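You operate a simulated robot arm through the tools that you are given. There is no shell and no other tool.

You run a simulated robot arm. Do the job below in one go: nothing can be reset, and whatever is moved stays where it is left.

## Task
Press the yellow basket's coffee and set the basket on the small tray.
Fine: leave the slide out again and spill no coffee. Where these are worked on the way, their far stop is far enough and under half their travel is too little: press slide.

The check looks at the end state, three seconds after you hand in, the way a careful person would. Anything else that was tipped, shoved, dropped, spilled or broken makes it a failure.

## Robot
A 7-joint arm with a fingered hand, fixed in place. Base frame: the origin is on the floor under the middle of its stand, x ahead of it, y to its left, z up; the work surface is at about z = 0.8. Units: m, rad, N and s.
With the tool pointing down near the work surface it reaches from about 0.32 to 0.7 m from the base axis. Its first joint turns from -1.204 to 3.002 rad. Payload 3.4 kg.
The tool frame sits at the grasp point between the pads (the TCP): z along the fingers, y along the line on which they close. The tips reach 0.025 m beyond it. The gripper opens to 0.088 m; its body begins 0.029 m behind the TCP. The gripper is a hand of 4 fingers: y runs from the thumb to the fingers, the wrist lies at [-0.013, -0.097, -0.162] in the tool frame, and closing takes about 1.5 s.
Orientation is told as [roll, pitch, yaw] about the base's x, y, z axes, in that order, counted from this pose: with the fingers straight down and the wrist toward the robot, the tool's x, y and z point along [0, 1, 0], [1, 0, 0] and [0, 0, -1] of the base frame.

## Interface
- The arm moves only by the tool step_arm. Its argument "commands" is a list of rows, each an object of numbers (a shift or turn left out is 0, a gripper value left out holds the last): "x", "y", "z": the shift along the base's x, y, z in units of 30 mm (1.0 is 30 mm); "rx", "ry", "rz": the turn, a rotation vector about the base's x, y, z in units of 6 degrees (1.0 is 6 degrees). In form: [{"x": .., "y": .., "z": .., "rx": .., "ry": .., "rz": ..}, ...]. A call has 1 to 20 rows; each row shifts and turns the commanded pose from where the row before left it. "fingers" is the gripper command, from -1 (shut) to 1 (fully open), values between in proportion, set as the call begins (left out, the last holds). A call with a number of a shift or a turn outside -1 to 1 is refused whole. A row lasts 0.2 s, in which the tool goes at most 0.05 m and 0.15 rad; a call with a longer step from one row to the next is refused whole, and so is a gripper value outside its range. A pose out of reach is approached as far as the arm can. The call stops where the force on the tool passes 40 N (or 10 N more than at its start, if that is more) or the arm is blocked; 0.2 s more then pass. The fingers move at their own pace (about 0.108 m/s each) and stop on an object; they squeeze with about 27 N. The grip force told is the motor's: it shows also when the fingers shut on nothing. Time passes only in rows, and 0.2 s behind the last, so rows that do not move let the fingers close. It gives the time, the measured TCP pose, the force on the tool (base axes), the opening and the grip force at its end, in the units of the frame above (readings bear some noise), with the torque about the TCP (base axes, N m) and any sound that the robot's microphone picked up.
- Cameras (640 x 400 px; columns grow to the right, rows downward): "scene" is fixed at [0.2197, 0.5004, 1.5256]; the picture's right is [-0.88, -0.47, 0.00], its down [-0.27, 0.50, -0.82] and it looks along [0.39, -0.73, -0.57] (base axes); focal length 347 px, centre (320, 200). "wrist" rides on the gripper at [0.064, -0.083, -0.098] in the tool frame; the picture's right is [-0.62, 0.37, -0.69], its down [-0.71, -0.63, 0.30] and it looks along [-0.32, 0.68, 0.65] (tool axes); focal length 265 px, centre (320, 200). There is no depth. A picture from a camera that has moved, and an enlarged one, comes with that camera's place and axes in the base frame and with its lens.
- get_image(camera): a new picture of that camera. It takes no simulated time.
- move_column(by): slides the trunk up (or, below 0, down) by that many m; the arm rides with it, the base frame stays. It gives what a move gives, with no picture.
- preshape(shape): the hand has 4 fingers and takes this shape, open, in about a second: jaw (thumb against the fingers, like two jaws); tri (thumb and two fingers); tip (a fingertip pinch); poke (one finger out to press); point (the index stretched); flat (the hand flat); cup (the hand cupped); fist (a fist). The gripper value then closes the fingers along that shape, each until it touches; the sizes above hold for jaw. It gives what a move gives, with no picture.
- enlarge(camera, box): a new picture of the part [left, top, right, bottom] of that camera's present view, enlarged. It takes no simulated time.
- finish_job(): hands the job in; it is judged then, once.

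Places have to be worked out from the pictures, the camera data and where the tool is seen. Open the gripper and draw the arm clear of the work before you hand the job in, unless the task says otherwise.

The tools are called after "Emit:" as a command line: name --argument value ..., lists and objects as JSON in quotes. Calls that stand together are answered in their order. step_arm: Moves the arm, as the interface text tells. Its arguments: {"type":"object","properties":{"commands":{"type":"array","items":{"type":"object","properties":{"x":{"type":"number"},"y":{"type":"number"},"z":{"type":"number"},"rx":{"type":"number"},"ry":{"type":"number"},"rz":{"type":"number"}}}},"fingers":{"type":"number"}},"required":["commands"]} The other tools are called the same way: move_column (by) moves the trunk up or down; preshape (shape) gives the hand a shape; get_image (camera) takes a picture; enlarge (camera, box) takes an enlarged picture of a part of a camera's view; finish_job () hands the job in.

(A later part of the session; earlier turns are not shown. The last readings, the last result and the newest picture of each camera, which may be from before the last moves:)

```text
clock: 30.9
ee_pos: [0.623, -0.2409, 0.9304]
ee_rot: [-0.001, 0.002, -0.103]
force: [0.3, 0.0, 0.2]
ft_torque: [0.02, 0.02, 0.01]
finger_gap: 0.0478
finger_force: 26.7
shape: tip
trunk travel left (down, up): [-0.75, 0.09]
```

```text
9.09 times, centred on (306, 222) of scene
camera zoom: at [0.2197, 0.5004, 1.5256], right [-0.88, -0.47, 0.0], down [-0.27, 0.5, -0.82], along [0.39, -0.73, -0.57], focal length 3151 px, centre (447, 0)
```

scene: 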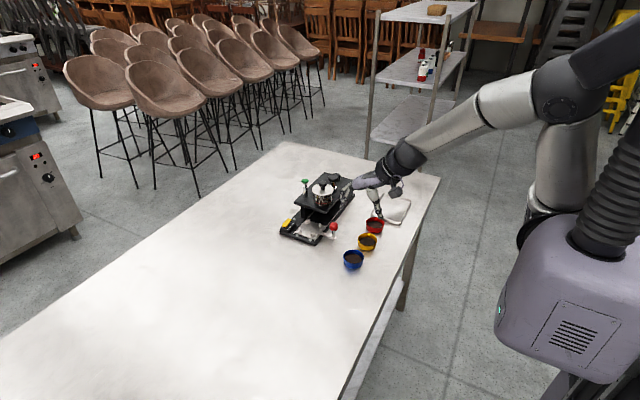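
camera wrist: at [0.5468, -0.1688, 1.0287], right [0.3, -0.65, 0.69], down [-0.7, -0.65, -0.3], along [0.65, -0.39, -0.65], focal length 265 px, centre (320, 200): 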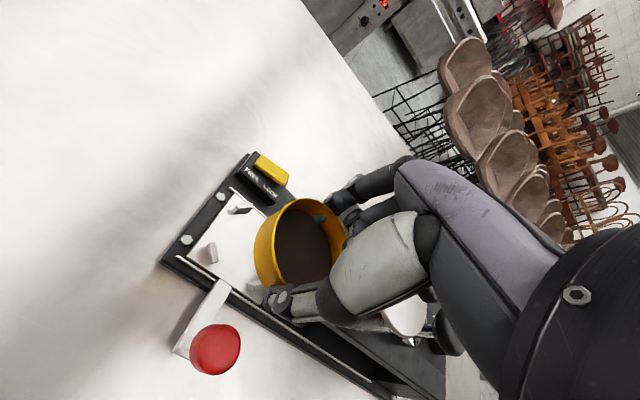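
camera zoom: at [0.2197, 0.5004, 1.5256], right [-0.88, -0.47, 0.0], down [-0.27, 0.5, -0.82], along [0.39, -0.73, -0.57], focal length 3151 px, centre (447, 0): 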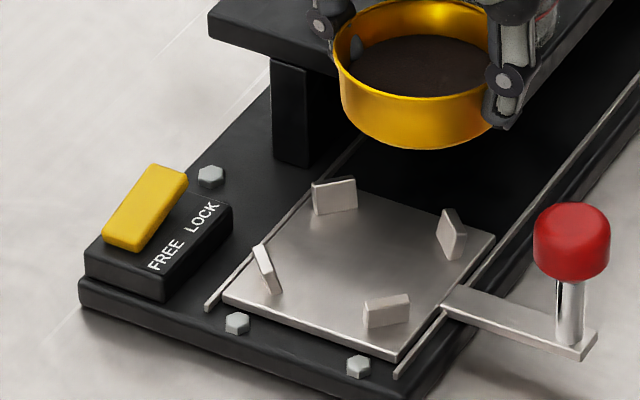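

The rocker block's end is at about (0.705,-0.244), top z≈0.82, and the nest centre at about (0.652,-0.2445), plate z≈0.808. I yaw another -6° for index clearance, move over the nest and lower part way.

Emit:
step_arm --commands '[{"x": 0.3, "y": -0.05, "rz": -0.35}, {"x": 0.3, "y": -0.05, "rz": -0.35}, {"x": 0.3, "y": -0.05, "rz": -0.3}, {"z": -0.3}, {"z": -0.4}, {"z": -0.4}, {"z": -0.3}, {}]'

Emit:
get_image --camera "wrist"

Emit:
enlarge --camera "scene" --box '[282, 185, 352, 245]'

```text
clock: 32.7
ee_pos: [0.65, -0.2447, 0.8885]
ee_rot: [0.002, -0.001, -0.209]
force: [0.4, 0.4, -0.1]
ft_torque: [0.0, -0.04, -0.01]
finger_gap: 0.0479
finger_force: 27.4
shape: tip
trunk travel left (down, up): [-0.75, 0.09]
```

```text
taken
camera wrist: at [0.5817, -0.1661, 0.9871], right [0.23, -0.68, 0.69], down [-0.76, -0.57, -0.3], along [0.6, -0.46, -0.65], focal length 265 px, centre (320, 200)
```

wrist: 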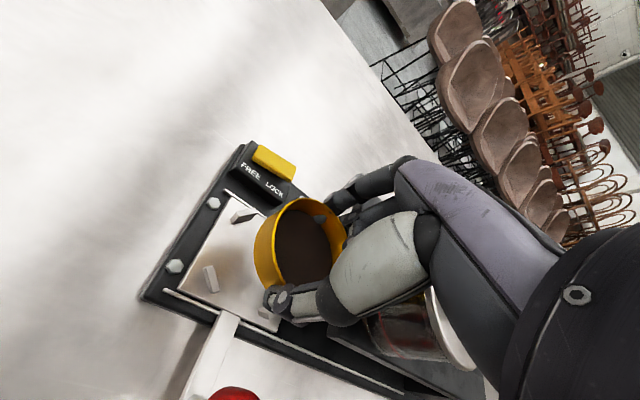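

```text
6.67 times, centred on (317, 215) of scene
camera zoom: at [0.2197, 0.5004, 1.5256], right [-0.88, -0.47, 0.0], down [-0.27, 0.5, -0.82], along [0.39, -0.73, -0.57], focal length 2311 px, centre (340, 100)
```

zoom: 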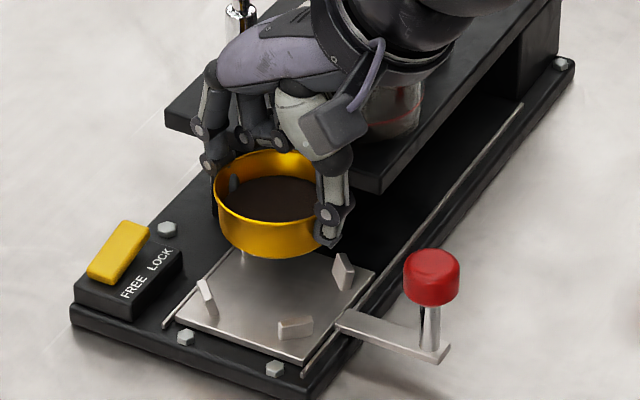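

Clear so far. I lower slowly to z≈0.86 (basket bottom just above the tabs), watching the force.

Emit:
step_arm --commands '[{"z": -0.15}, {"z": -0.15}, {"z": -0.15}, {"z": -0.15}, {"z": -0.15}, {"z": -0.15}, {}]'

Emit:
enlarge --camera "wrist" --box '[140, 130, 400, 390]'

Emit:
enlarge --camera "scene" --box '[290, 195, 346, 240]'

```text
clock: 34.3
ee_pos: [0.6493, -0.2455, 0.8628]
ee_rot: [0.0, 0.0, -0.21]
force: [-0.3, 0.1, -0.6]
ft_torque: [-0.04, -0.01, -0.01]
finger_gap: 0.0481
finger_force: 26.6
shape: tip
trunk travel left (down, up): [-0.75, 0.09]
```

```text
1.54 times, centred on (270, 260) of wrist
camera zoom: at [0.5815, -0.1663, 0.9606], right [0.23, -0.68, 0.69], down [-0.76, -0.57, -0.3], along [0.6, -0.46, -0.65], focal length 408 px, centre (397, 108)
```

zoom: 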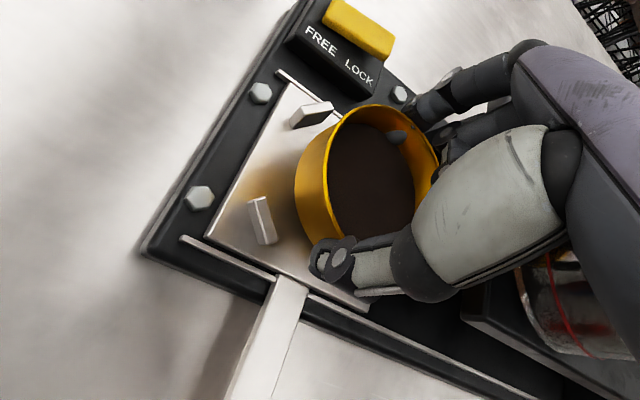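

```text
8.89 times, centred on (318, 218) of scene
camera zoom: at [0.2197, 0.5004, 1.5256], right [-0.88, -0.47, 0.0], down [-0.27, 0.5, -0.82], along [0.39, -0.73, -0.57], focal length 3081 px, centre (338, 44)
```

zoom: 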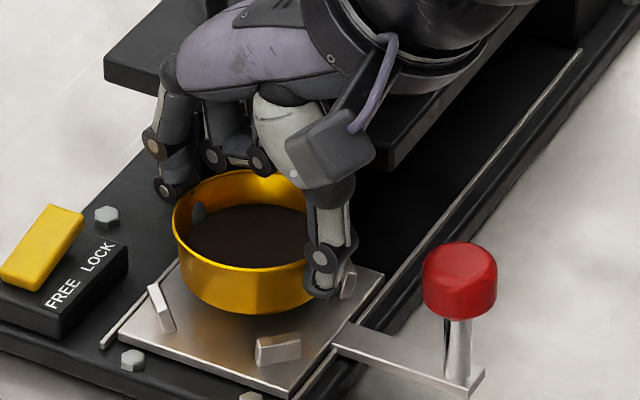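

Basket and nest centres agree within about 1–2 mm. I shift 1 mm in +x and lower in 2–3 mm steps toward the plate while monitoring force.

Emit:
step_arm --commands '[{"x": 0.04, "z": -0.1}, {"z": -0.1}, {"z": -0.1}, {"z": -0.1}, {}]'

Emit:
enlarge --camera "scene" --box '[290, 195, 346, 240]'

Emit:
enlarge --camera "wrist" --box '[180, 150, 340, 350]'

```text
clock: 35.5
ee_pos: [0.6513, -0.2463, 0.8489]
ee_rot: [-0.001, 0.0, -0.208]
force: [-0.4, 0.6, -0.2]
ft_torque: [-0.01, 0.01, 0.02]
finger_gap: 0.0479
finger_force: 27.0
shape: tip
trunk travel left (down, up): [-0.75, 0.09]
```

```text
8.89 times, centred on (318, 218) of scene
camera zoom: at [0.2197, 0.5004, 1.5256], right [-0.88, -0.47, 0.0], down [-0.27, 0.5, -0.82], along [0.39, -0.73, -0.57], focal length 3081 px, centre (338, 44)
```

zoom: 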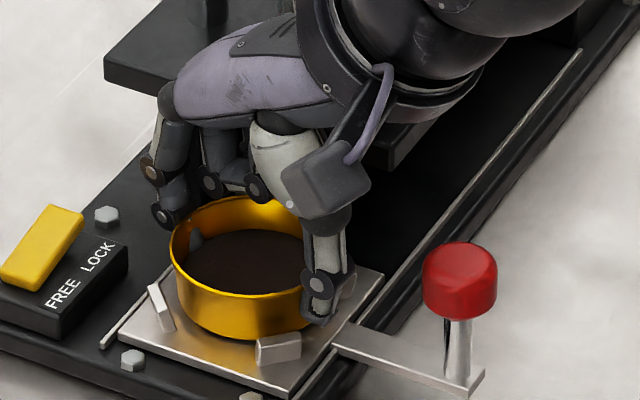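

```text
2.00 times, centred on (260, 250) of wrist
camera zoom: at [0.5828, -0.166, 0.9485], right [0.23, -0.68, 0.69], down [-0.76, -0.57, -0.3], along [0.6, -0.46, -0.65], focal length 531 px, centre (440, 100)
```

zoom: 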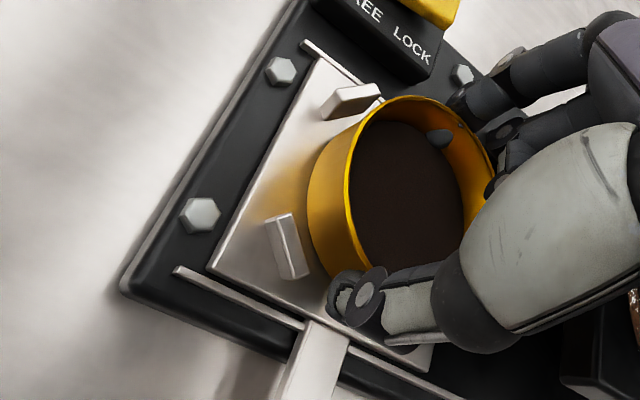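

Still no contact force. I continue lowering in small steps toward seating.

Emit:
step_arm --commands '[{"z": -0.08}, {"z": -0.08}, {}]'

Emit:
enlarge --camera "scene" --box '[296, 205, 346, 240]'

Emit:
enlarge --camera "wrist" --box '[200, 180, 330, 310]'

```text
clock: 36.3
ee_pos: [0.6514, -0.2448, 0.8473]
ee_rot: [0.0, -0.006, -0.208]
force: [1.1, -0.3, 13.2]
ft_torque: [0.02, 0.02, -0.03]
finger_gap: 0.0477
finger_force: 27.2
shape: tip
trunk travel left (down, up): [-0.75, 0.09]
```

```text
11.43 times, centred on (321, 222) of scene
camera zoom: at [0.2197, 0.5004, 1.5256], right [-0.88, -0.47, 0.0], down [-0.27, 0.5, -0.82], along [0.39, -0.73, -0.57], focal length 3961 px, centre (309, -57)
```

zoom: 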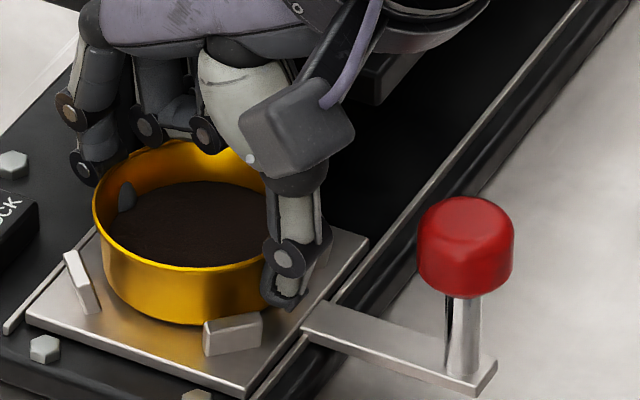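

```text
3.08 times, centred on (265, 245) of wrist
camera zoom: at [0.5817, -0.1656, 0.9461], right [0.23, -0.68, 0.69], down [-0.76, -0.57, -0.31], along [0.61, -0.46, -0.65], focal length 817 px, centre (489, 62)
```

zoom: 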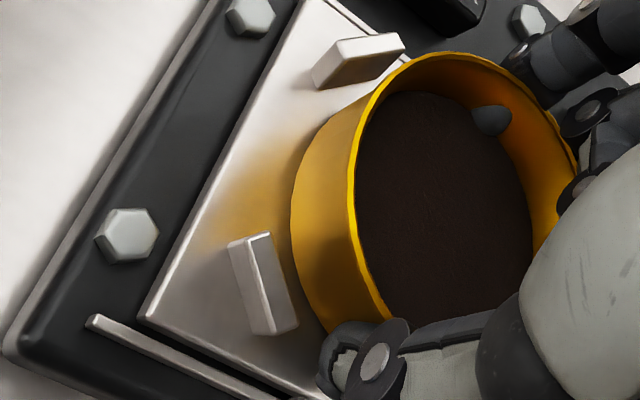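

Contact at TCP z≈0.847 (13 N up): the basket bottom is at ≈0.815, level with the plate, and it sits between the tabs. I ease up 2 mm to unload, then open the fingers only partway to release.

Emit:
step_arm --commands '[{"z": 0.07}, {}]'

Emit:
step_arm --commands '[{}, {}, {}, {}, {}]' --fingers 0.55

Emit:
enlarge --camera "scene" --box '[296, 205, 346, 240]'

Emit:
enlarge --camera "wrist" --box '[200, 150, 360, 310]'

```text
clock: 36.9
ee_pos: [0.6515, -0.2459, 0.8471]
ee_rot: [0.0, -0.002, -0.208]
force: [2.8, -0.4, 10.4]
ft_torque: [-0.01, -0.04, 0.0]
finger_gap: 0.0478
finger_force: 27.2
shape: tip
trunk travel left (down, up): [-0.75, 0.09]
```

```text
clock: 38.1
ee_pos: [0.6514, -0.2462, 0.8462]
ee_rot: [0.0, 0.001, -0.207]
force: [-0.6, 0.6, -0.5]
ft_torque: [-0.02, -0.02, 0.0]
finger_gap: 0.0682
finger_force: 0.0
shape: tip
trunk travel left (down, up): [-0.75, 0.09]
```

```text
11.43 times, centred on (321, 222) of scene
camera zoom: at [0.2197, 0.5004, 1.5256], right [-0.88, -0.47, 0.0], down [-0.27, 0.5, -0.82], along [0.39, -0.73, -0.57], focal length 3961 px, centre (309, -57)
```

zoom: 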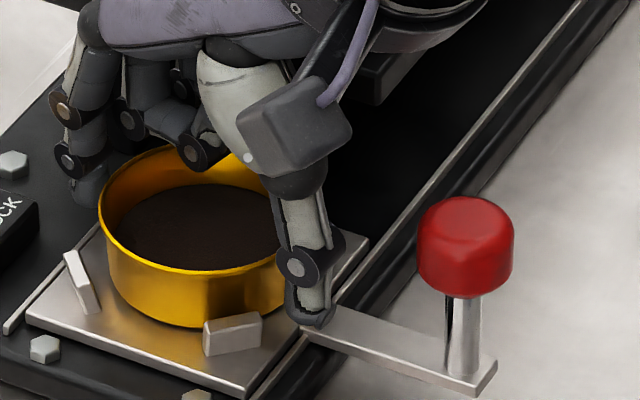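

```text
2.50 times, centred on (280, 230) of wrist
camera zoom: at [0.5826, -0.1661, 0.9457], right [0.23, -0.68, 0.69], down [-0.76, -0.57, -0.3], along [0.6, -0.46, -0.65], focal length 664 px, centre (420, 125)
```

zoom: 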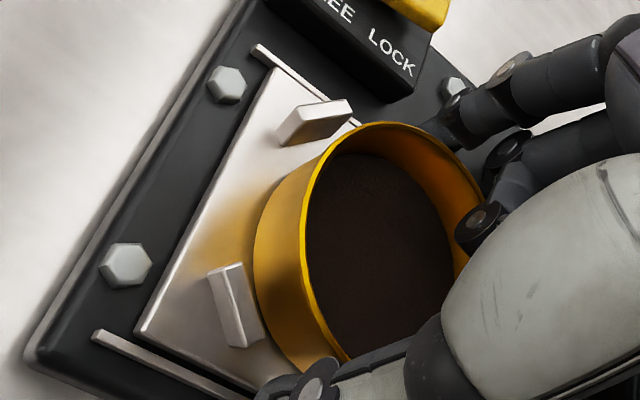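

Released. I raise the hand straight up slowly and then inspect the seating.

Emit:
step_arm --commands '[{"z": 0.2}, {"z": 0.3}, {"z": 0.4}, {"z": 0.5}, {"z": 0.6}, {"z": 0.6}, {"z": 0.6}, {"z": 0.6}, {"z": 0.4}, {"x": -0.8}, {"x": -0.8}, {"x": -0.8}, {"x": -0.8}, {"x": -0.8}]'

Emit:
enlarge --camera "scene" --box '[286, 195, 350, 245]'

Emit:
get_image --camera "wrist"

```text
clock: 41.1
ee_pos: [0.5288, -0.2455, 0.9719]
ee_rot: [-0.001, -0.001, -0.207]
force: [-0.4, 1.4, -0.8]
ft_torque: [-0.04, 0.0, 0.01]
finger_gap: 0.0678
finger_force: 0.0
shape: tip
trunk travel left (down, up): [-0.75, 0.09]
```

```text
8.00 times, centred on (318, 220) of scene
camera zoom: at [0.2197, 0.5004, 1.5256], right [-0.88, -0.47, 0.0], down [-0.27, 0.5, -0.82], along [0.39, -0.73, -0.57], focal length 2773 px, centre (336, 40)
```

zoom: 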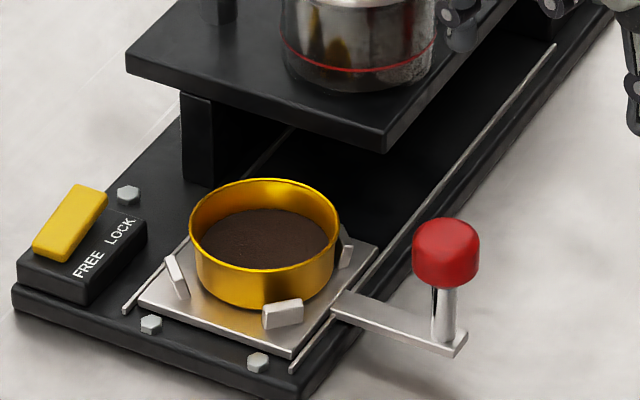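

```text
taken
camera wrist: at [0.4609, -0.1665, 1.0712], right [0.23, -0.68, 0.69], down [-0.76, -0.57, -0.3], along [0.6, -0.46, -0.65], focal length 265 px, centre (320, 200)
```

wrist: 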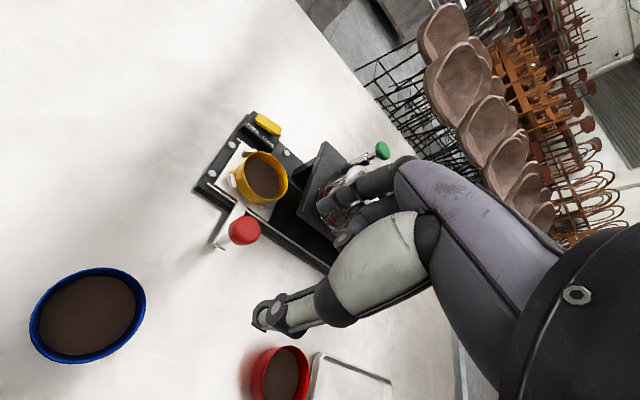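

The basket sits among the tabs; I zoom in once more to confirm it is flush and level.

Emit:
enlarge --camera "scene" --box '[300, 210, 340, 240]'

Emit:
enlarge --camera "wrist" --box '[190, 100, 310, 260]'

```text
13.33 times, centred on (320, 225) of scene
camera zoom: at [0.2197, 0.5004, 1.5256], right [-0.88, -0.47, 0.0], down [-0.27, 0.5, -0.82], along [0.39, -0.73, -0.57], focal length 4621 px, centre (320, -133)
```

zoom: 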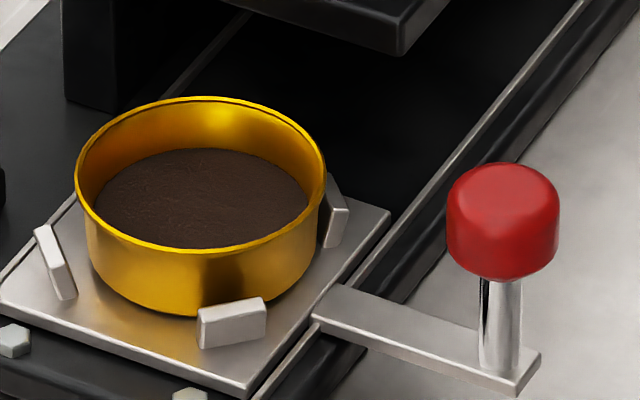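

```text
2.50 times, centred on (250, 180) of wrist
camera zoom: at [0.4609, -0.1665, 1.0712], right [0.23, -0.68, 0.69], down [-0.76, -0.57, -0.3], along [0.6, -0.46, -0.65], focal length 664 px, centre (495, 250)
```

zoom: 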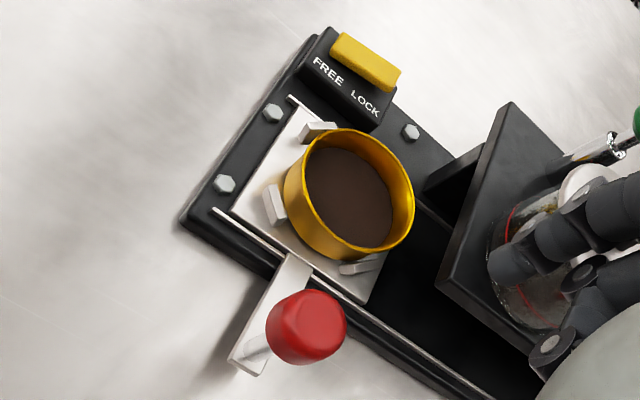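

Seated flush and level. Next I need a slim way to push the red knob along -y without the hand nearing the jar; I back off over the free table at yaw 0 and look at the "point" shape.

Emit:
step_arm --commands '[{"x": -0.5, "y": 0.5, "z": 0.2, "rz": 0.5}, {"x": -0.5, "y": 0.5, "z": 0.2, "rz": 0.5}, {"x": -0.5, "y": 0.5, "z": 0.2, "rz": 0.5}, {"x": -0.5, "y": 0.5, "z": 0.2, "rz": 0.5}, {"x": -0.4, "y": 0.5, "z": 0.2}, {"y": 0.5}, {"y": 0.5}]'

Emit:
preshape --shape "point"

Emit:
get_image --camera "wrist"

Emit:
enlarge --camera "scene" --box '[310, 120, 430, 220]'

```text
clock: 42.7
ee_pos: [0.4589, -0.1402, 1.0034]
ee_rot: [-0.001, -0.001, 0.002]
force: [-0.6, -0.7, 0.0]
ft_torque: [0.0, 0.0, 0.01]
finger_gap: 0.0681
finger_force: 0.0
shape: tip
trunk travel left (down, up): [-0.75, 0.09]
```

```text
clock: 43.6
ee_pos: [0.4585, -0.1423, 1.0038]
ee_rot: [0.0, -0.001, 0.001]
force: [0.2, 0.5, 0.0]
ft_torque: [0.0, 0.03, -0.01]
finger_gap: 0.0807
finger_force: 0.0
shape: point
trunk travel left (down, up): [-0.75, 0.09]
```

```text
taken
camera wrist: at [0.3756, -0.0782, 1.1021], right [0.37, -0.62, 0.69], down [-0.63, -0.72, -0.3], along [0.68, -0.32, -0.65], focal length 265 px, centre (320, 200)
```

wrist: 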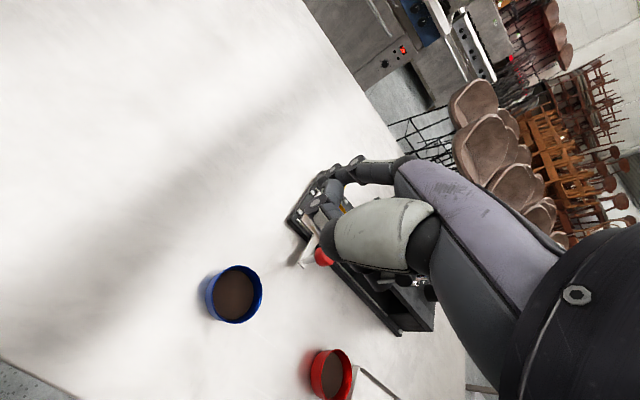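

```text
4.00 times, centred on (370, 170) of scene
camera zoom: at [0.2197, 0.5004, 1.5256], right [-0.88, -0.47, 0.0], down [-0.27, 0.5, -0.82], along [0.39, -0.73, -0.57], focal length 1386 px, centre (120, 320)
```

zoom: 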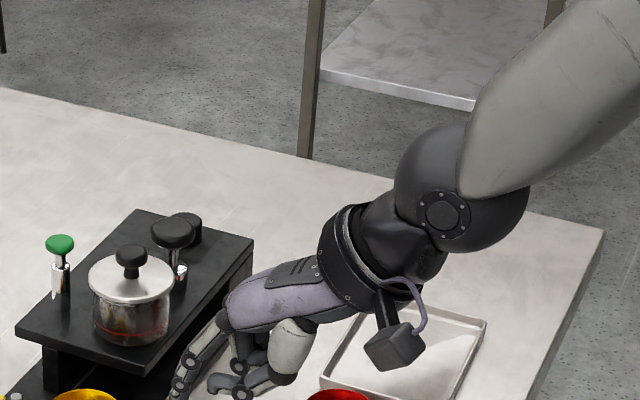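

I view the pointed index more fully in the scene camera.

Emit:
enlarge --camera "scene" --box '[320, 180, 420, 260]'

Emit:
enlarge --camera "wrist" --box '[280, 130, 460, 310]'

```text
5.00 times, centred on (370, 220) of scene
camera zoom: at [0.2197, 0.5004, 1.5256], right [-0.88, -0.47, 0.0], down [-0.27, 0.5, -0.82], along [0.39, -0.73, -0.57], focal length 1733 px, centre (70, 100)
```

zoom: 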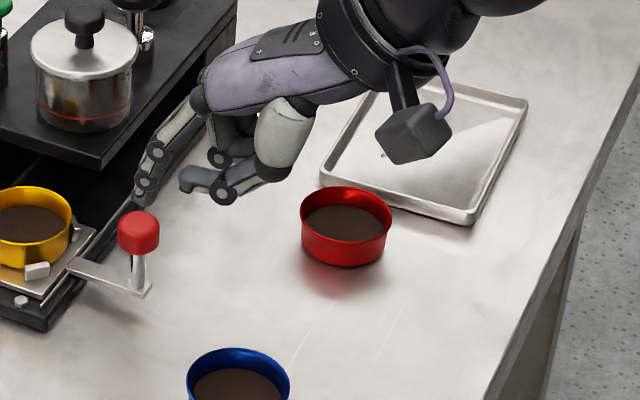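

```text
2.22 times, centred on (370, 220) of wrist
camera zoom: at [0.3756, -0.0782, 1.1021], right [0.37, -0.62, 0.69], down [-0.63, -0.72, -0.3], along [0.68, -0.32, -0.65], focal length 590 px, centre (209, 156)
```

zoom: 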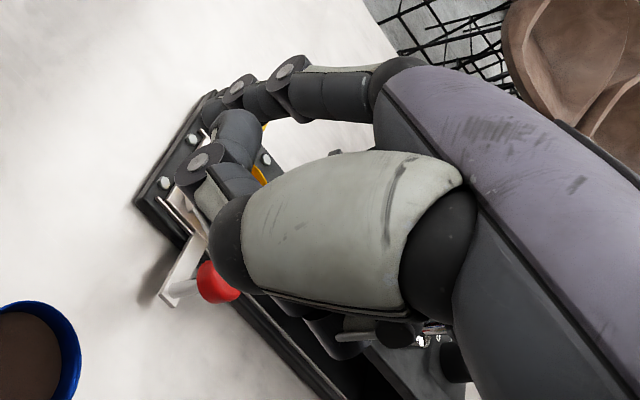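

The pointed index is straight, its tip about 6 cm ahead of and 3 cm below the TCP. I tilt the hand by -20° about y (so the palm stays away from the jar) and go to the +y side of the red knob, still high.

Emit:
step_arm --commands '[{"ry": -0.84, "x": 0.3, "y": -0.4}, {"ry": -0.83, "x": 0.3, "y": -0.4}, {"ry": -0.83, "x": 0.3, "y": -0.4}, {"ry": -0.83, "x": 0.3, "y": -0.4}, {"x": 0.3, "y": -0.4, "z": -0.5}, {"x": 0.1, "y": -0.2, "z": -0.6}, {"z": -0.6}, {"z": -0.5}]'

Emit:
get_image --camera "wrist"

Emit:
enlarge --camera "scene" --box '[300, 180, 400, 260]'

```text
clock: 45.4
ee_pos: [0.5059, -0.2064, 0.9363]
ee_rot: [-0.001, -0.349, 0.003]
force: [0.1, 0.3, 0.6]
ft_torque: [0.01, -0.02, 0.0]
finger_gap: 0.0805
finger_force: 0.0
shape: point
trunk travel left (down, up): [-0.75, 0.09]
```

```text
taken
camera wrist: at [0.3944, -0.1433, 1.001], right [0.11, -0.62, 0.78], down [-0.49, -0.72, -0.5], along [0.87, -0.32, -0.38], focal length 265 px, centre (320, 200)
```

wrist: 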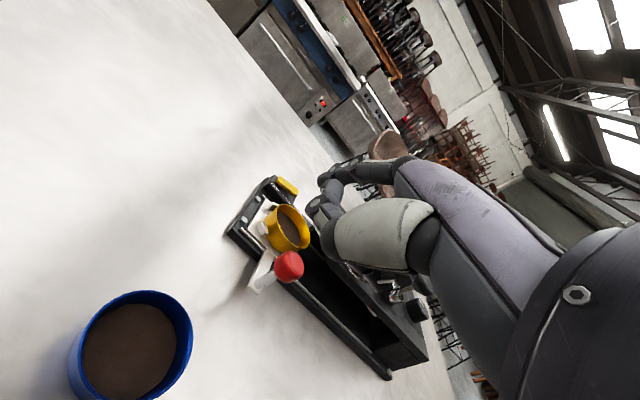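

```text
5.00 times, centred on (350, 220) of scene
camera zoom: at [0.2197, 0.5004, 1.5256], right [-0.88, -0.47, 0.0], down [-0.27, 0.5, -0.82], along [0.39, -0.73, -0.57], focal length 1733 px, centre (170, 100)
```

zoom: 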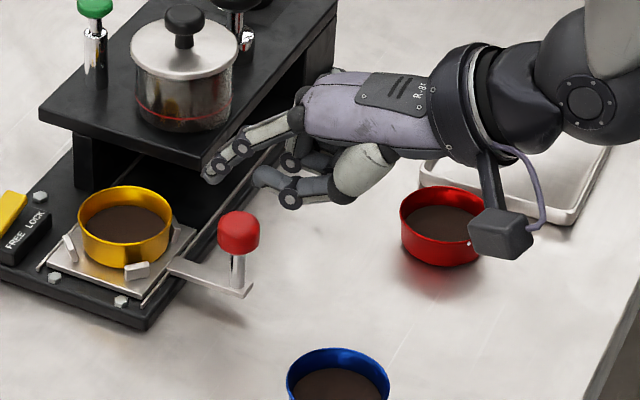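

The index tip is at about (0.569,-0.203), beside the knob on its +y side. I lower to knob height (tip centre ≈0.85).

Emit:
step_arm --commands '[{"z": -0.5}, {"z": -0.5}, {"z": -0.5}, {"z": -0.5}, {"z": -0.45}, {}]'

Emit:
enlarge --camera "wrist" --box '[200, 130, 400, 330]'

Emit:
enlarge --camera "scene" --box '[310, 195, 380, 255]'

```text
clock: 46.8
ee_pos: [0.5062, -0.2071, 0.8636]
ee_rot: [-0.001, -0.35, 0.003]
force: [0.1, -0.2, 0.2]
ft_torque: [0.02, 0.02, 0.03]
finger_gap: 0.0805
finger_force: 0.1
shape: point
trunk travel left (down, up): [-0.75, 0.09]
```

```text
2.00 times, centred on (300, 230) of wrist
camera zoom: at [0.3944, -0.1433, 0.9278], right [0.11, -0.62, 0.78], down [-0.49, -0.72, -0.5], along [0.87, -0.32, -0.38], focal length 531 px, centre (360, 140)
```

zoom: 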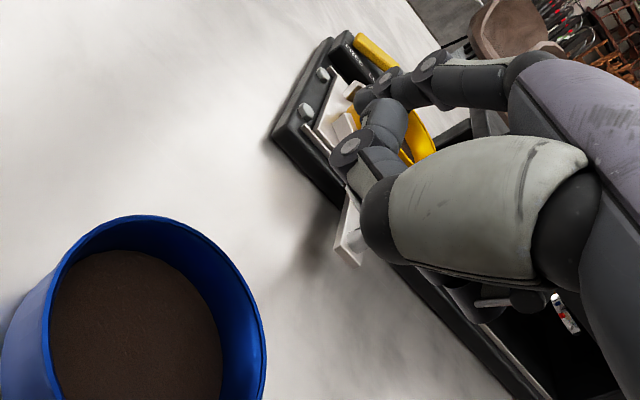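

```text
6.67 times, centred on (345, 225) of scene
camera zoom: at [0.2197, 0.5004, 1.5256], right [-0.88, -0.47, 0.0], down [-0.27, 0.5, -0.82], along [0.39, -0.73, -0.57], focal length 2311 px, centre (153, 33)
```

zoom: 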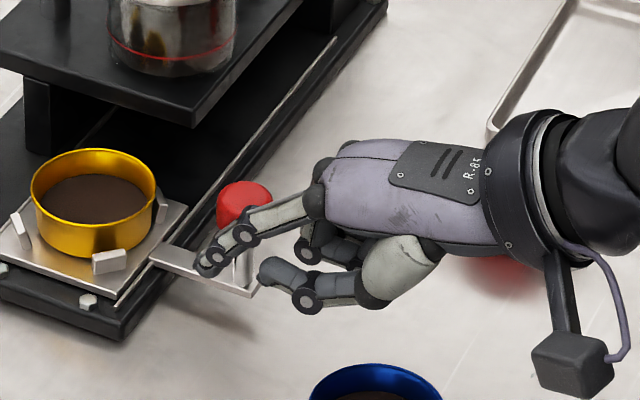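

The index lies beside the knob at its height. I push slowly in -y until contact shows in the force.

Emit:
step_arm --commands '[{"y": -0.2}, {"y": -0.2}, {"y": -0.2}, {"y": -0.15}, {}]'

Emit:
enlarge --camera "scene" --box '[310, 195, 380, 255]'

```text
clock: 48.0
ee_pos: [0.5065, -0.2289, 0.8625]
ee_rot: [-0.001, -0.349, 0.003]
force: [0.7, 1.0, -0.4]
ft_torque: [0.0, 0.02, -0.02]
finger_gap: 0.0808
finger_force: 0.2
shape: point
trunk travel left (down, up): [-0.75, 0.09]
```

```text
6.67 times, centred on (345, 225) of scene
camera zoom: at [0.2197, 0.5004, 1.5256], right [-0.88, -0.47, 0.0], down [-0.27, 0.5, -0.82], along [0.39, -0.73, -0.57], focal length 2311 px, centre (153, 33)
```

zoom: 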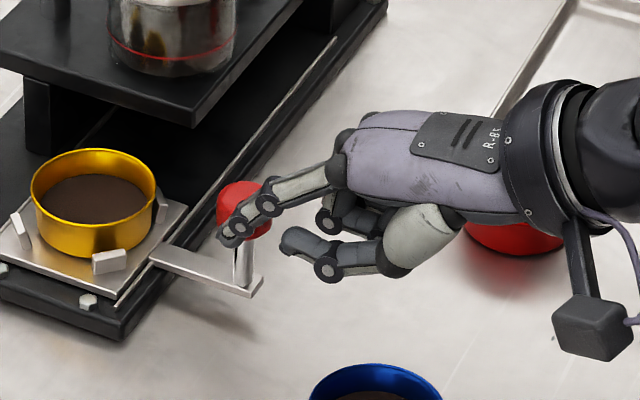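

About to touch. I continue pushing gently and watch whether the slide moves.

Emit:
step_arm --commands '[{"y": -0.15}, {"y": -0.15}, {"y": -0.15}, {"y": -0.15}]'

Emit:
enlarge --camera "scene" --box '[300, 190, 380, 255]'

```text
clock: 49.0
ee_pos: [0.5068, -0.2469, 0.8635]
ee_rot: [-0.003, -0.346, 0.002]
force: [0.2, 1.9, -0.4]
ft_torque: [-0.03, -0.01, 0.09]
finger_gap: 0.0002
finger_force: 0.0
shape: point
trunk travel left (down, up): [-0.75, 0.09]
```

```text
6.15 times, centred on (340, 222) of scene
camera zoom: at [0.2197, 0.5004, 1.5256], right [-0.88, -0.47, 0.0], down [-0.27, 0.5, -0.82], along [0.39, -0.73, -0.57], focal length 2133 px, centre (197, 62)
```

zoom: 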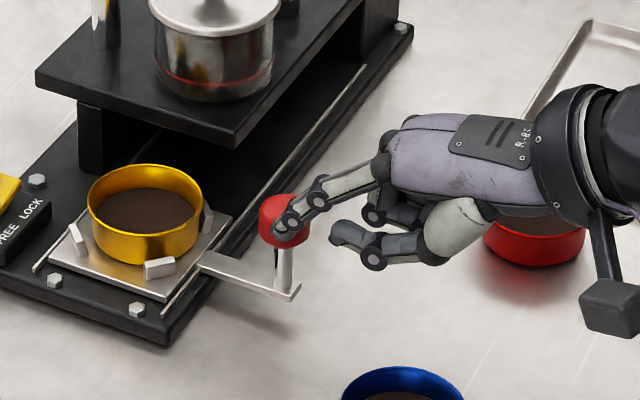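

The finger now touches the knob and the slide seems to start moving (force only ~2 N). I continue.

Emit:
step_arm --commands '[{"y": -0.2}, {"y": -0.2}, {"y": -0.2}, {"y": -0.2}, {"y": -0.2}]'

Emit:
enlarge --camera "scene" --box '[300, 190, 380, 255]'

```text
clock: 50.2
ee_pos: [0.5061, -0.2768, 0.8638]
ee_rot: [-0.002, -0.346, 0.004]
force: [0.7, -0.3, 0.7]
ft_torque: [0.0, 0.01, -0.02]
finger_gap: 0.0804
finger_force: 0.1
shape: point
trunk travel left (down, up): [-0.75, 0.09]
```

```text
6.15 times, centred on (340, 222) of scene
camera zoom: at [0.2197, 0.5004, 1.5256], right [-0.88, -0.47, 0.0], down [-0.27, 0.5, -0.82], along [0.39, -0.73, -0.57], focal length 2133 px, centre (197, 62)
```

zoom: 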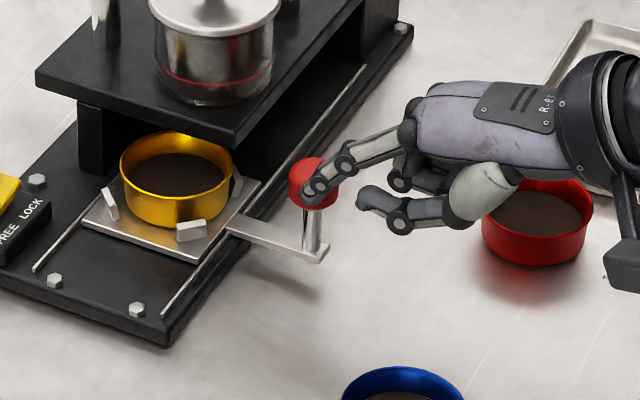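

The slide glides in with the basket steady. I keep pushing.

Emit:
step_arm --commands '[{"y": -0.22}, {"y": -0.22}, {"y": -0.22}, {"y": -0.22}, {"y": -0.22}, {"y": -0.22}]'

Emit:
enlarge --camera "scene" --box '[300, 180, 390, 250]'

```text
clock: 51.6
ee_pos: [0.5072, -0.3169, 0.8636]
ee_rot: [-0.002, -0.35, 0.001]
force: [-0.2, 0.1, 0.2]
ft_torque: [-0.01, 0.0, 0.04]
finger_gap: 0.0807
finger_force: 0.2
shape: point
trunk travel left (down, up): [-0.75, 0.09]
```

```text
5.71 times, centred on (345, 215) of scene
camera zoom: at [0.2197, 0.5004, 1.5256], right [-0.88, -0.47, 0.0], down [-0.27, 0.5, -0.82], along [0.39, -0.73, -0.57], focal length 1981 px, centre (177, 114)
```

zoom: 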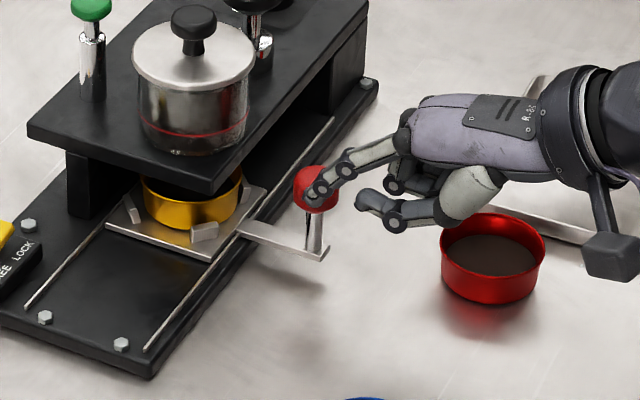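

The basket passes under the bridge freely (about 77 mm travelled, no stop yet). I continue toward the far stop.

Emit:
step_arm --commands '[{"y": -0.22}, {"y": -0.22}, {"y": -0.22}, {"y": -0.22}, {"y": -0.22}, {"y": -0.22}, {"y": -0.22}]'

Emit:
enlarge --camera "scene" --box '[300, 170, 400, 245]'

```text
clock: 53.2
ee_pos: [0.5071, -0.3645, 0.8625]
ee_rot: [-0.001, -0.348, 0.0]
force: [0.6, -0.1, -0.1]
ft_torque: [-0.03, 0.02, -0.03]
finger_gap: 0.0
finger_force: 0.1
shape: point
trunk travel left (down, up): [-0.75, 0.09]
```

```text
5.33 times, centred on (350, 208) of scene
camera zoom: at [0.2197, 0.5004, 1.5256], right [-0.88, -0.47, 0.0], down [-0.27, 0.5, -0.82], along [0.39, -0.73, -0.57], focal length 1849 px, centre (160, 160)
```

zoom: 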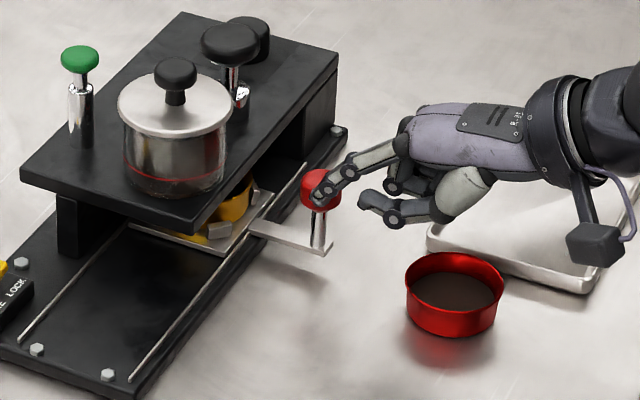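

Still gliding at ~125 mm. I continue in smaller steps to feel the far stop.

Emit:
step_arm --commands '[{"y": -0.2}, {"y": -0.2}, {"y": -0.2}, {"y": -0.15}, {"y": -0.15}]'

Emit:
enlarge --camera "scene" --box '[300, 170, 400, 245]'

```text
clock: 54.4
ee_pos: [0.5075, -0.391, 0.8632]
ee_rot: [-0.001, -0.347, 0.0]
force: [-0.6, -0.7, 0.4]
ft_torque: [-0.03, -0.01, -0.03]
finger_gap: 0.0806
finger_force: 0.1
shape: point
trunk travel left (down, up): [-0.75, 0.09]
```

```text
5.33 times, centred on (350, 208) of scene
camera zoom: at [0.2197, 0.5004, 1.5256], right [-0.88, -0.47, 0.0], down [-0.27, 0.5, -0.82], along [0.39, -0.73, -0.57], focal length 1849 px, centre (160, 160)
```

zoom: 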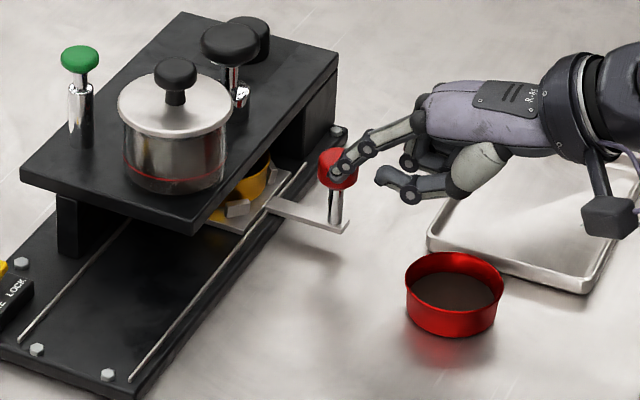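

About 150 mm in; I continue in 4 mm steps until force shows the stop.

Emit:
step_arm --commands '[{"y": -0.13}, {"y": -0.13}, {"y": -0.13}, {"y": -0.13}]'

Emit:
enlarge --camera "scene" --box '[300, 170, 400, 245]'

```text
clock: 55.4
ee_pos: [0.5068, -0.4039, 0.8629]
ee_rot: [-0.001, -0.35, 0.004]
force: [-0.4, 3.5, -0.2]
ft_torque: [0.0, -0.05, 0.22]
finger_gap: 0.0002
finger_force: 0.0
shape: point
trunk travel left (down, up): [-0.75, 0.09]
```

```text
5.33 times, centred on (350, 208) of scene
camera zoom: at [0.2197, 0.5004, 1.5256], right [-0.88, -0.47, 0.0], down [-0.27, 0.5, -0.82], along [0.39, -0.73, -0.57], focal length 1849 px, centre (160, 160)
```

zoom: 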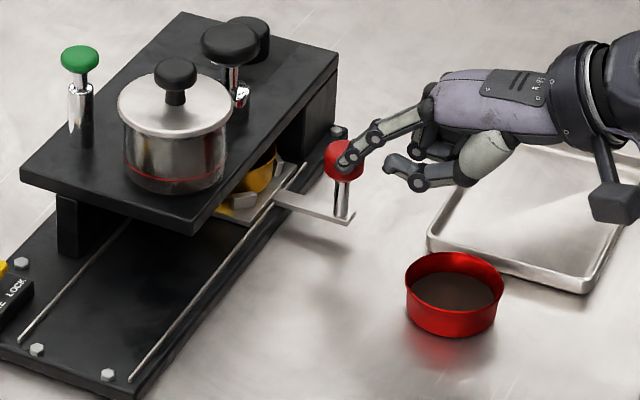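

Force rises to 3.5 N — likely at the stop. I press slightly more to confirm.

Emit:
step_arm --commands '[{"y": -0.1}, {"y": -0.1}, {}]'

Emit:
enlarge --camera "scene" --box '[300, 170, 400, 245]'

```text
clock: 56.2
ee_pos: [0.5064, -0.4095, 0.864]
ee_rot: [-0.005, -0.349, 0.004]
force: [-0.5, 8.3, -0.4]
ft_torque: [-0.04, 0.01, 0.43]
finger_gap: 0.0001
finger_force: 0.0
shape: point
trunk travel left (down, up): [-0.75, 0.09]
```

```text
5.33 times, centred on (350, 208) of scene
camera zoom: at [0.2197, 0.5004, 1.5256], right [-0.88, -0.47, 0.0], down [-0.27, 0.5, -0.82], along [0.39, -0.73, -0.57], focal length 1849 px, centre (160, 160)
```

zoom: 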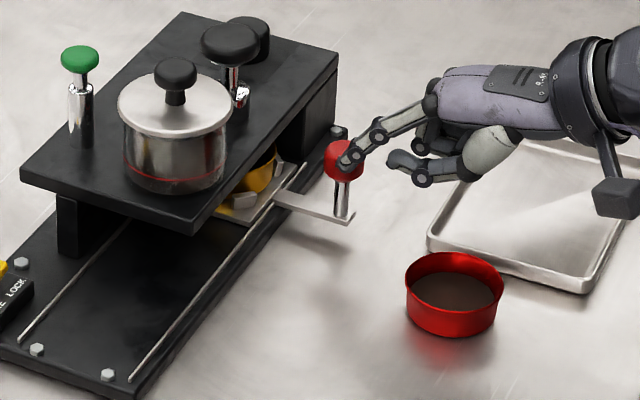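

The slide is at its far stop (8 N, no more motion), nest under the mushroom knob at about y≈-0.405. I back the finger off the knob and rise to a safe height, then take the poke shape.

Emit:
step_arm --commands '[{"y": 0.3}, {"y": 0.2}, {"z": 0.7, "x": -0.2}, {"z": 0.8, "x": -0.3}, {"z": 0.8, "x": -0.3}, {"z": 0.8}, {"z": 0.8}, {"z": 0.6}]'

Emit:
preshape --shape "poke"

Emit:
get_image --camera "wrist"

Emit:
enlarge --camera "scene" --box '[290, 130, 430, 240]'

```text
clock: 58.0
ee_pos: [0.4835, -0.3959, 0.998]
ee_rot: [-0.001, -0.349, 0.001]
force: [-0.6, -0.3, 0.0]
ft_torque: [0.02, 0.01, 0.01]
finger_gap: 0.0
finger_force: 0.1
shape: point
trunk travel left (down, up): [-0.75, 0.09]
```

```text
clock: 58.9
ee_pos: [0.4835, -0.3959, 0.9977]
ee_rot: [-0.002, -0.35, 0.002]
force: [-0.1, -1.6, -0.1]
ft_torque: [0.01, 0.0, 0.0]
finger_gap: 0.0
finger_force: 0.1
shape: poke
trunk travel left (down, up): [-0.75, 0.09]
```

```text
taken
camera wrist: at [0.371, -0.3333, 1.0627], right [0.11, -0.62, 0.78], down [-0.49, -0.72, -0.5], along [0.87, -0.32, -0.38], focal length 265 px, centre (320, 200)
```

wrist: 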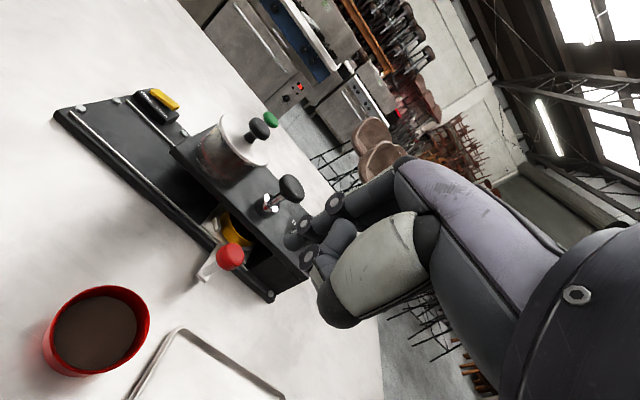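

```text
3.64 times, centred on (360, 185) of scene
camera zoom: at [0.2197, 0.5004, 1.5256], right [-0.88, -0.47, 0.0], down [-0.27, 0.5, -0.82], along [0.39, -0.73, -0.57], focal length 1260 px, centre (174, 254)
```

zoom: 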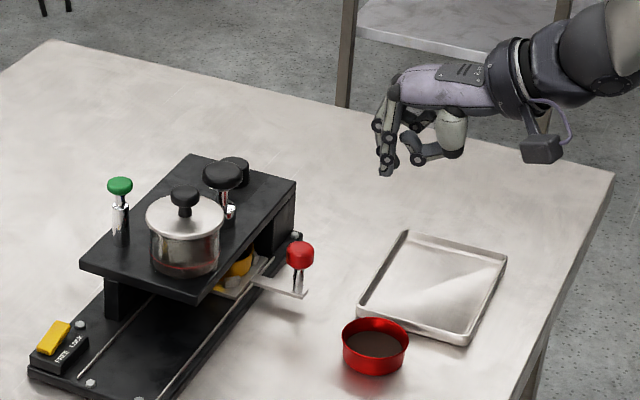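

Good view of the mushroom and the nest from here. I zoom in to locate the knob and see how the basket sits under it.

Emit:
enlarge --camera "wrist" --box '[170, 100, 330, 300]'

Emit:
enlarge --camera "scene" --box '[320, 160, 370, 220]'

```text
2.00 times, centred on (250, 200) of wrist
camera zoom: at [0.371, -0.3333, 1.0627], right [0.11, -0.62, 0.78], down [-0.49, -0.72, -0.5], along [0.87, -0.32, -0.38], focal length 531 px, centre (460, 200)
```

zoom: 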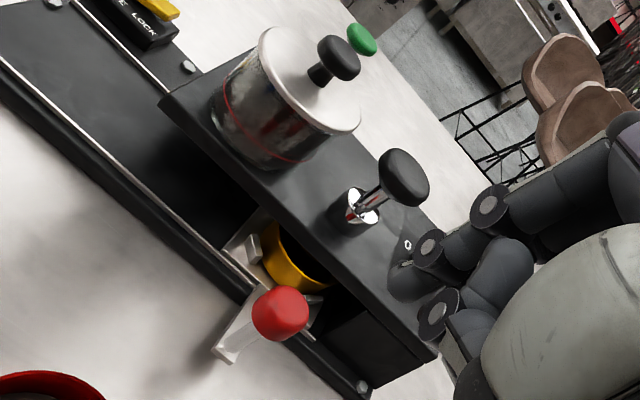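

```text
6.67 times, centred on (345, 190) of scene
camera zoom: at [0.2197, 0.5004, 1.5256], right [-0.88, -0.47, 0.0], down [-0.27, 0.5, -0.82], along [0.39, -0.73, -0.57], focal length 2311 px, centre (153, 267)
```

zoom: 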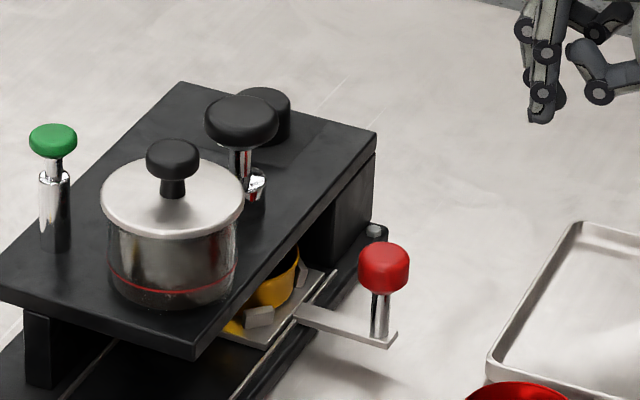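

The basket is under the plunger; triangulation puts the cap at about (0.655,-0.411), top ≈0.92. I tilt to -30° (to stay in reach) and move above it at a safe height.

Emit:
step_arm --commands '[{"x": 0.75, "y": -0.07, "ry": -0.24}, {"x": 0.75, "y": -0.07, "ry": -0.24}, {"x": 0.75, "y": -0.07, "ry": -0.24}, {"x": 0.75, "y": -0.07, "ry": -0.24}, {"x": 0.75, "y": -0.07, "ry": -0.24}, {"x": 0.75, "y": -0.07, "ry": -0.24}, {"x": 0.75, "y": -0.07, "ry": -0.23}]'

Emit:
get_image --camera "wrist"

Emit:
enlarge --camera "scene" --box '[290, 140, 390, 220]'

```text
clock: 60.5
ee_pos: [0.6412, -0.4114, 0.9977]
ee_rot: [-0.005, -0.523, 0.001]
force: [0.4, 0.0, -0.3]
ft_torque: [0.02, 0.0, 0.0]
finger_gap: 0.0
finger_force: 0.1
shape: poke
trunk travel left (down, up): [-0.75, 0.09]
```

```text
taken
camera wrist: at [0.5195, -0.3481, 1.0421], right [-0.03, -0.62, 0.79], down [-0.39, -0.72, -0.58], along [0.92, -0.32, -0.22], focal length 265 px, centre (320, 200)
```

wrist: 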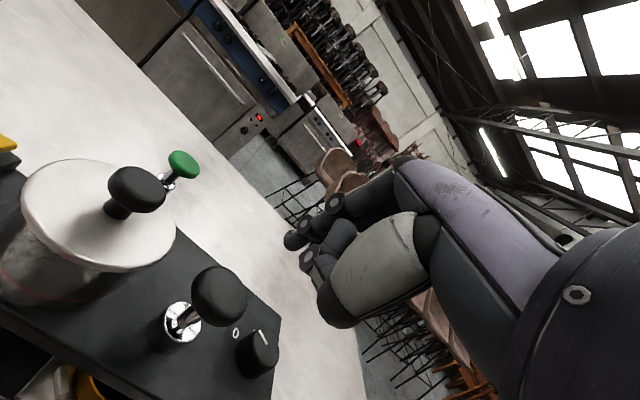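

```text
5.00 times, centred on (340, 180) of scene
camera zoom: at [0.2197, 0.5004, 1.5256], right [-0.88, -0.47, 0.0], down [-0.27, 0.5, -0.82], along [0.39, -0.73, -0.57], focal length 1733 px, centre (220, 300)
```

zoom: 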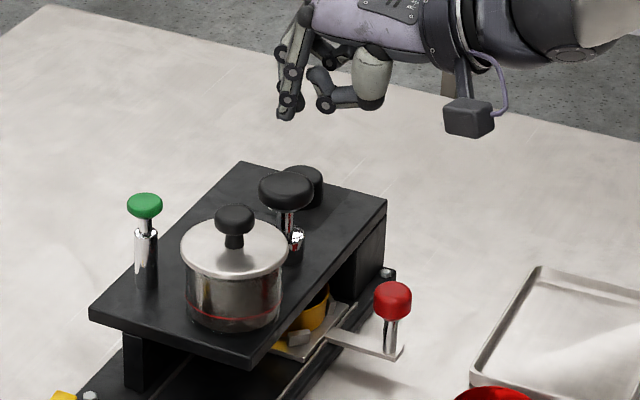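

The index tip is right over the cap. I lower toward it and feel for contact.

Emit:
step_arm --commands '[{"z": -0.4}, {"z": -0.4}, {"z": -0.4}, {"z": -0.2}, {"z": -0.15}]'

Emit:
enlarge --camera "scene" --box '[300, 150, 380, 220]'

Emit:
enlarge --camera "wrist" --box '[120, 160, 380, 390]'

```text
clock: 61.7
ee_pos: [0.6408, -0.4115, 0.9513]
ee_rot: [-0.001, -0.521, 0.0]
force: [-0.2, -0.3, 0.3]
ft_torque: [0.02, -0.01, -0.03]
finger_gap: 0.0
finger_force: 0.1
shape: poke
trunk travel left (down, up): [-0.75, 0.09]
```

```text
5.71 times, centred on (340, 185) of scene
camera zoom: at [0.2197, 0.5004, 1.5256], right [-0.88, -0.47, 0.0], down [-0.27, 0.5, -0.82], along [0.39, -0.73, -0.57], focal length 1981 px, centre (206, 286)
```

zoom: 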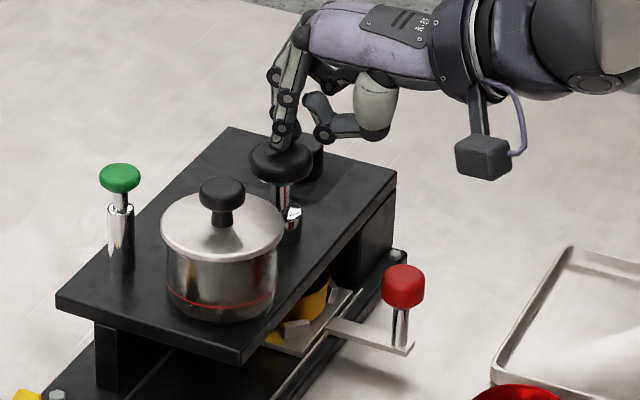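

```text
1.74 times, centred on (250, 275) of wrist
camera zoom: at [0.5191, -0.3482, 0.9957], right [-0.03, -0.62, 0.79], down [-0.39, -0.72, -0.58], along [0.92, -0.32, -0.22], focal length 462 px, centre (442, 70)
```

zoom: 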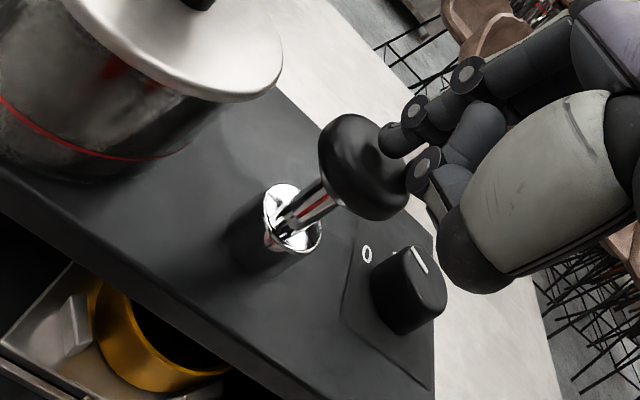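

The fingertip is at the top of the cap, just about touching. I press down in small steps.

Emit:
step_arm --commands '[{"z": -0.1}, {"z": -0.1}, {"z": -0.1}, {"z": -0.1}]'

Emit:
enlarge --camera "wrist" --box '[120, 160, 380, 390]'

```text
clock: 62.7
ee_pos: [0.6409, -0.4101, 0.9394]
ee_rot: [0.0, -0.522, 0.002]
force: [-0.6, 0.8, 1.6]
ft_torque: [-0.01, 0.0, 0.01]
finger_gap: 0.0
finger_force: 0.0
shape: poke
trunk travel left (down, up): [-0.75, 0.09]
```

```text
1.74 times, centred on (250, 275) of wrist
camera zoom: at [0.5188, -0.3478, 0.9838], right [-0.03, -0.62, 0.79], down [-0.39, -0.72, -0.58], along [0.92, -0.32, -0.22], focal length 462 px, centre (442, 70)
```

zoom: 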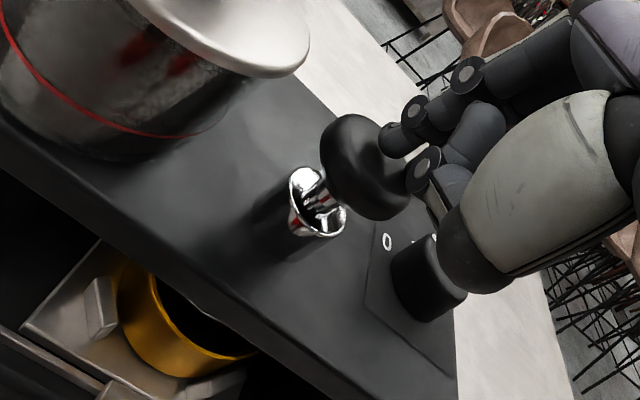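

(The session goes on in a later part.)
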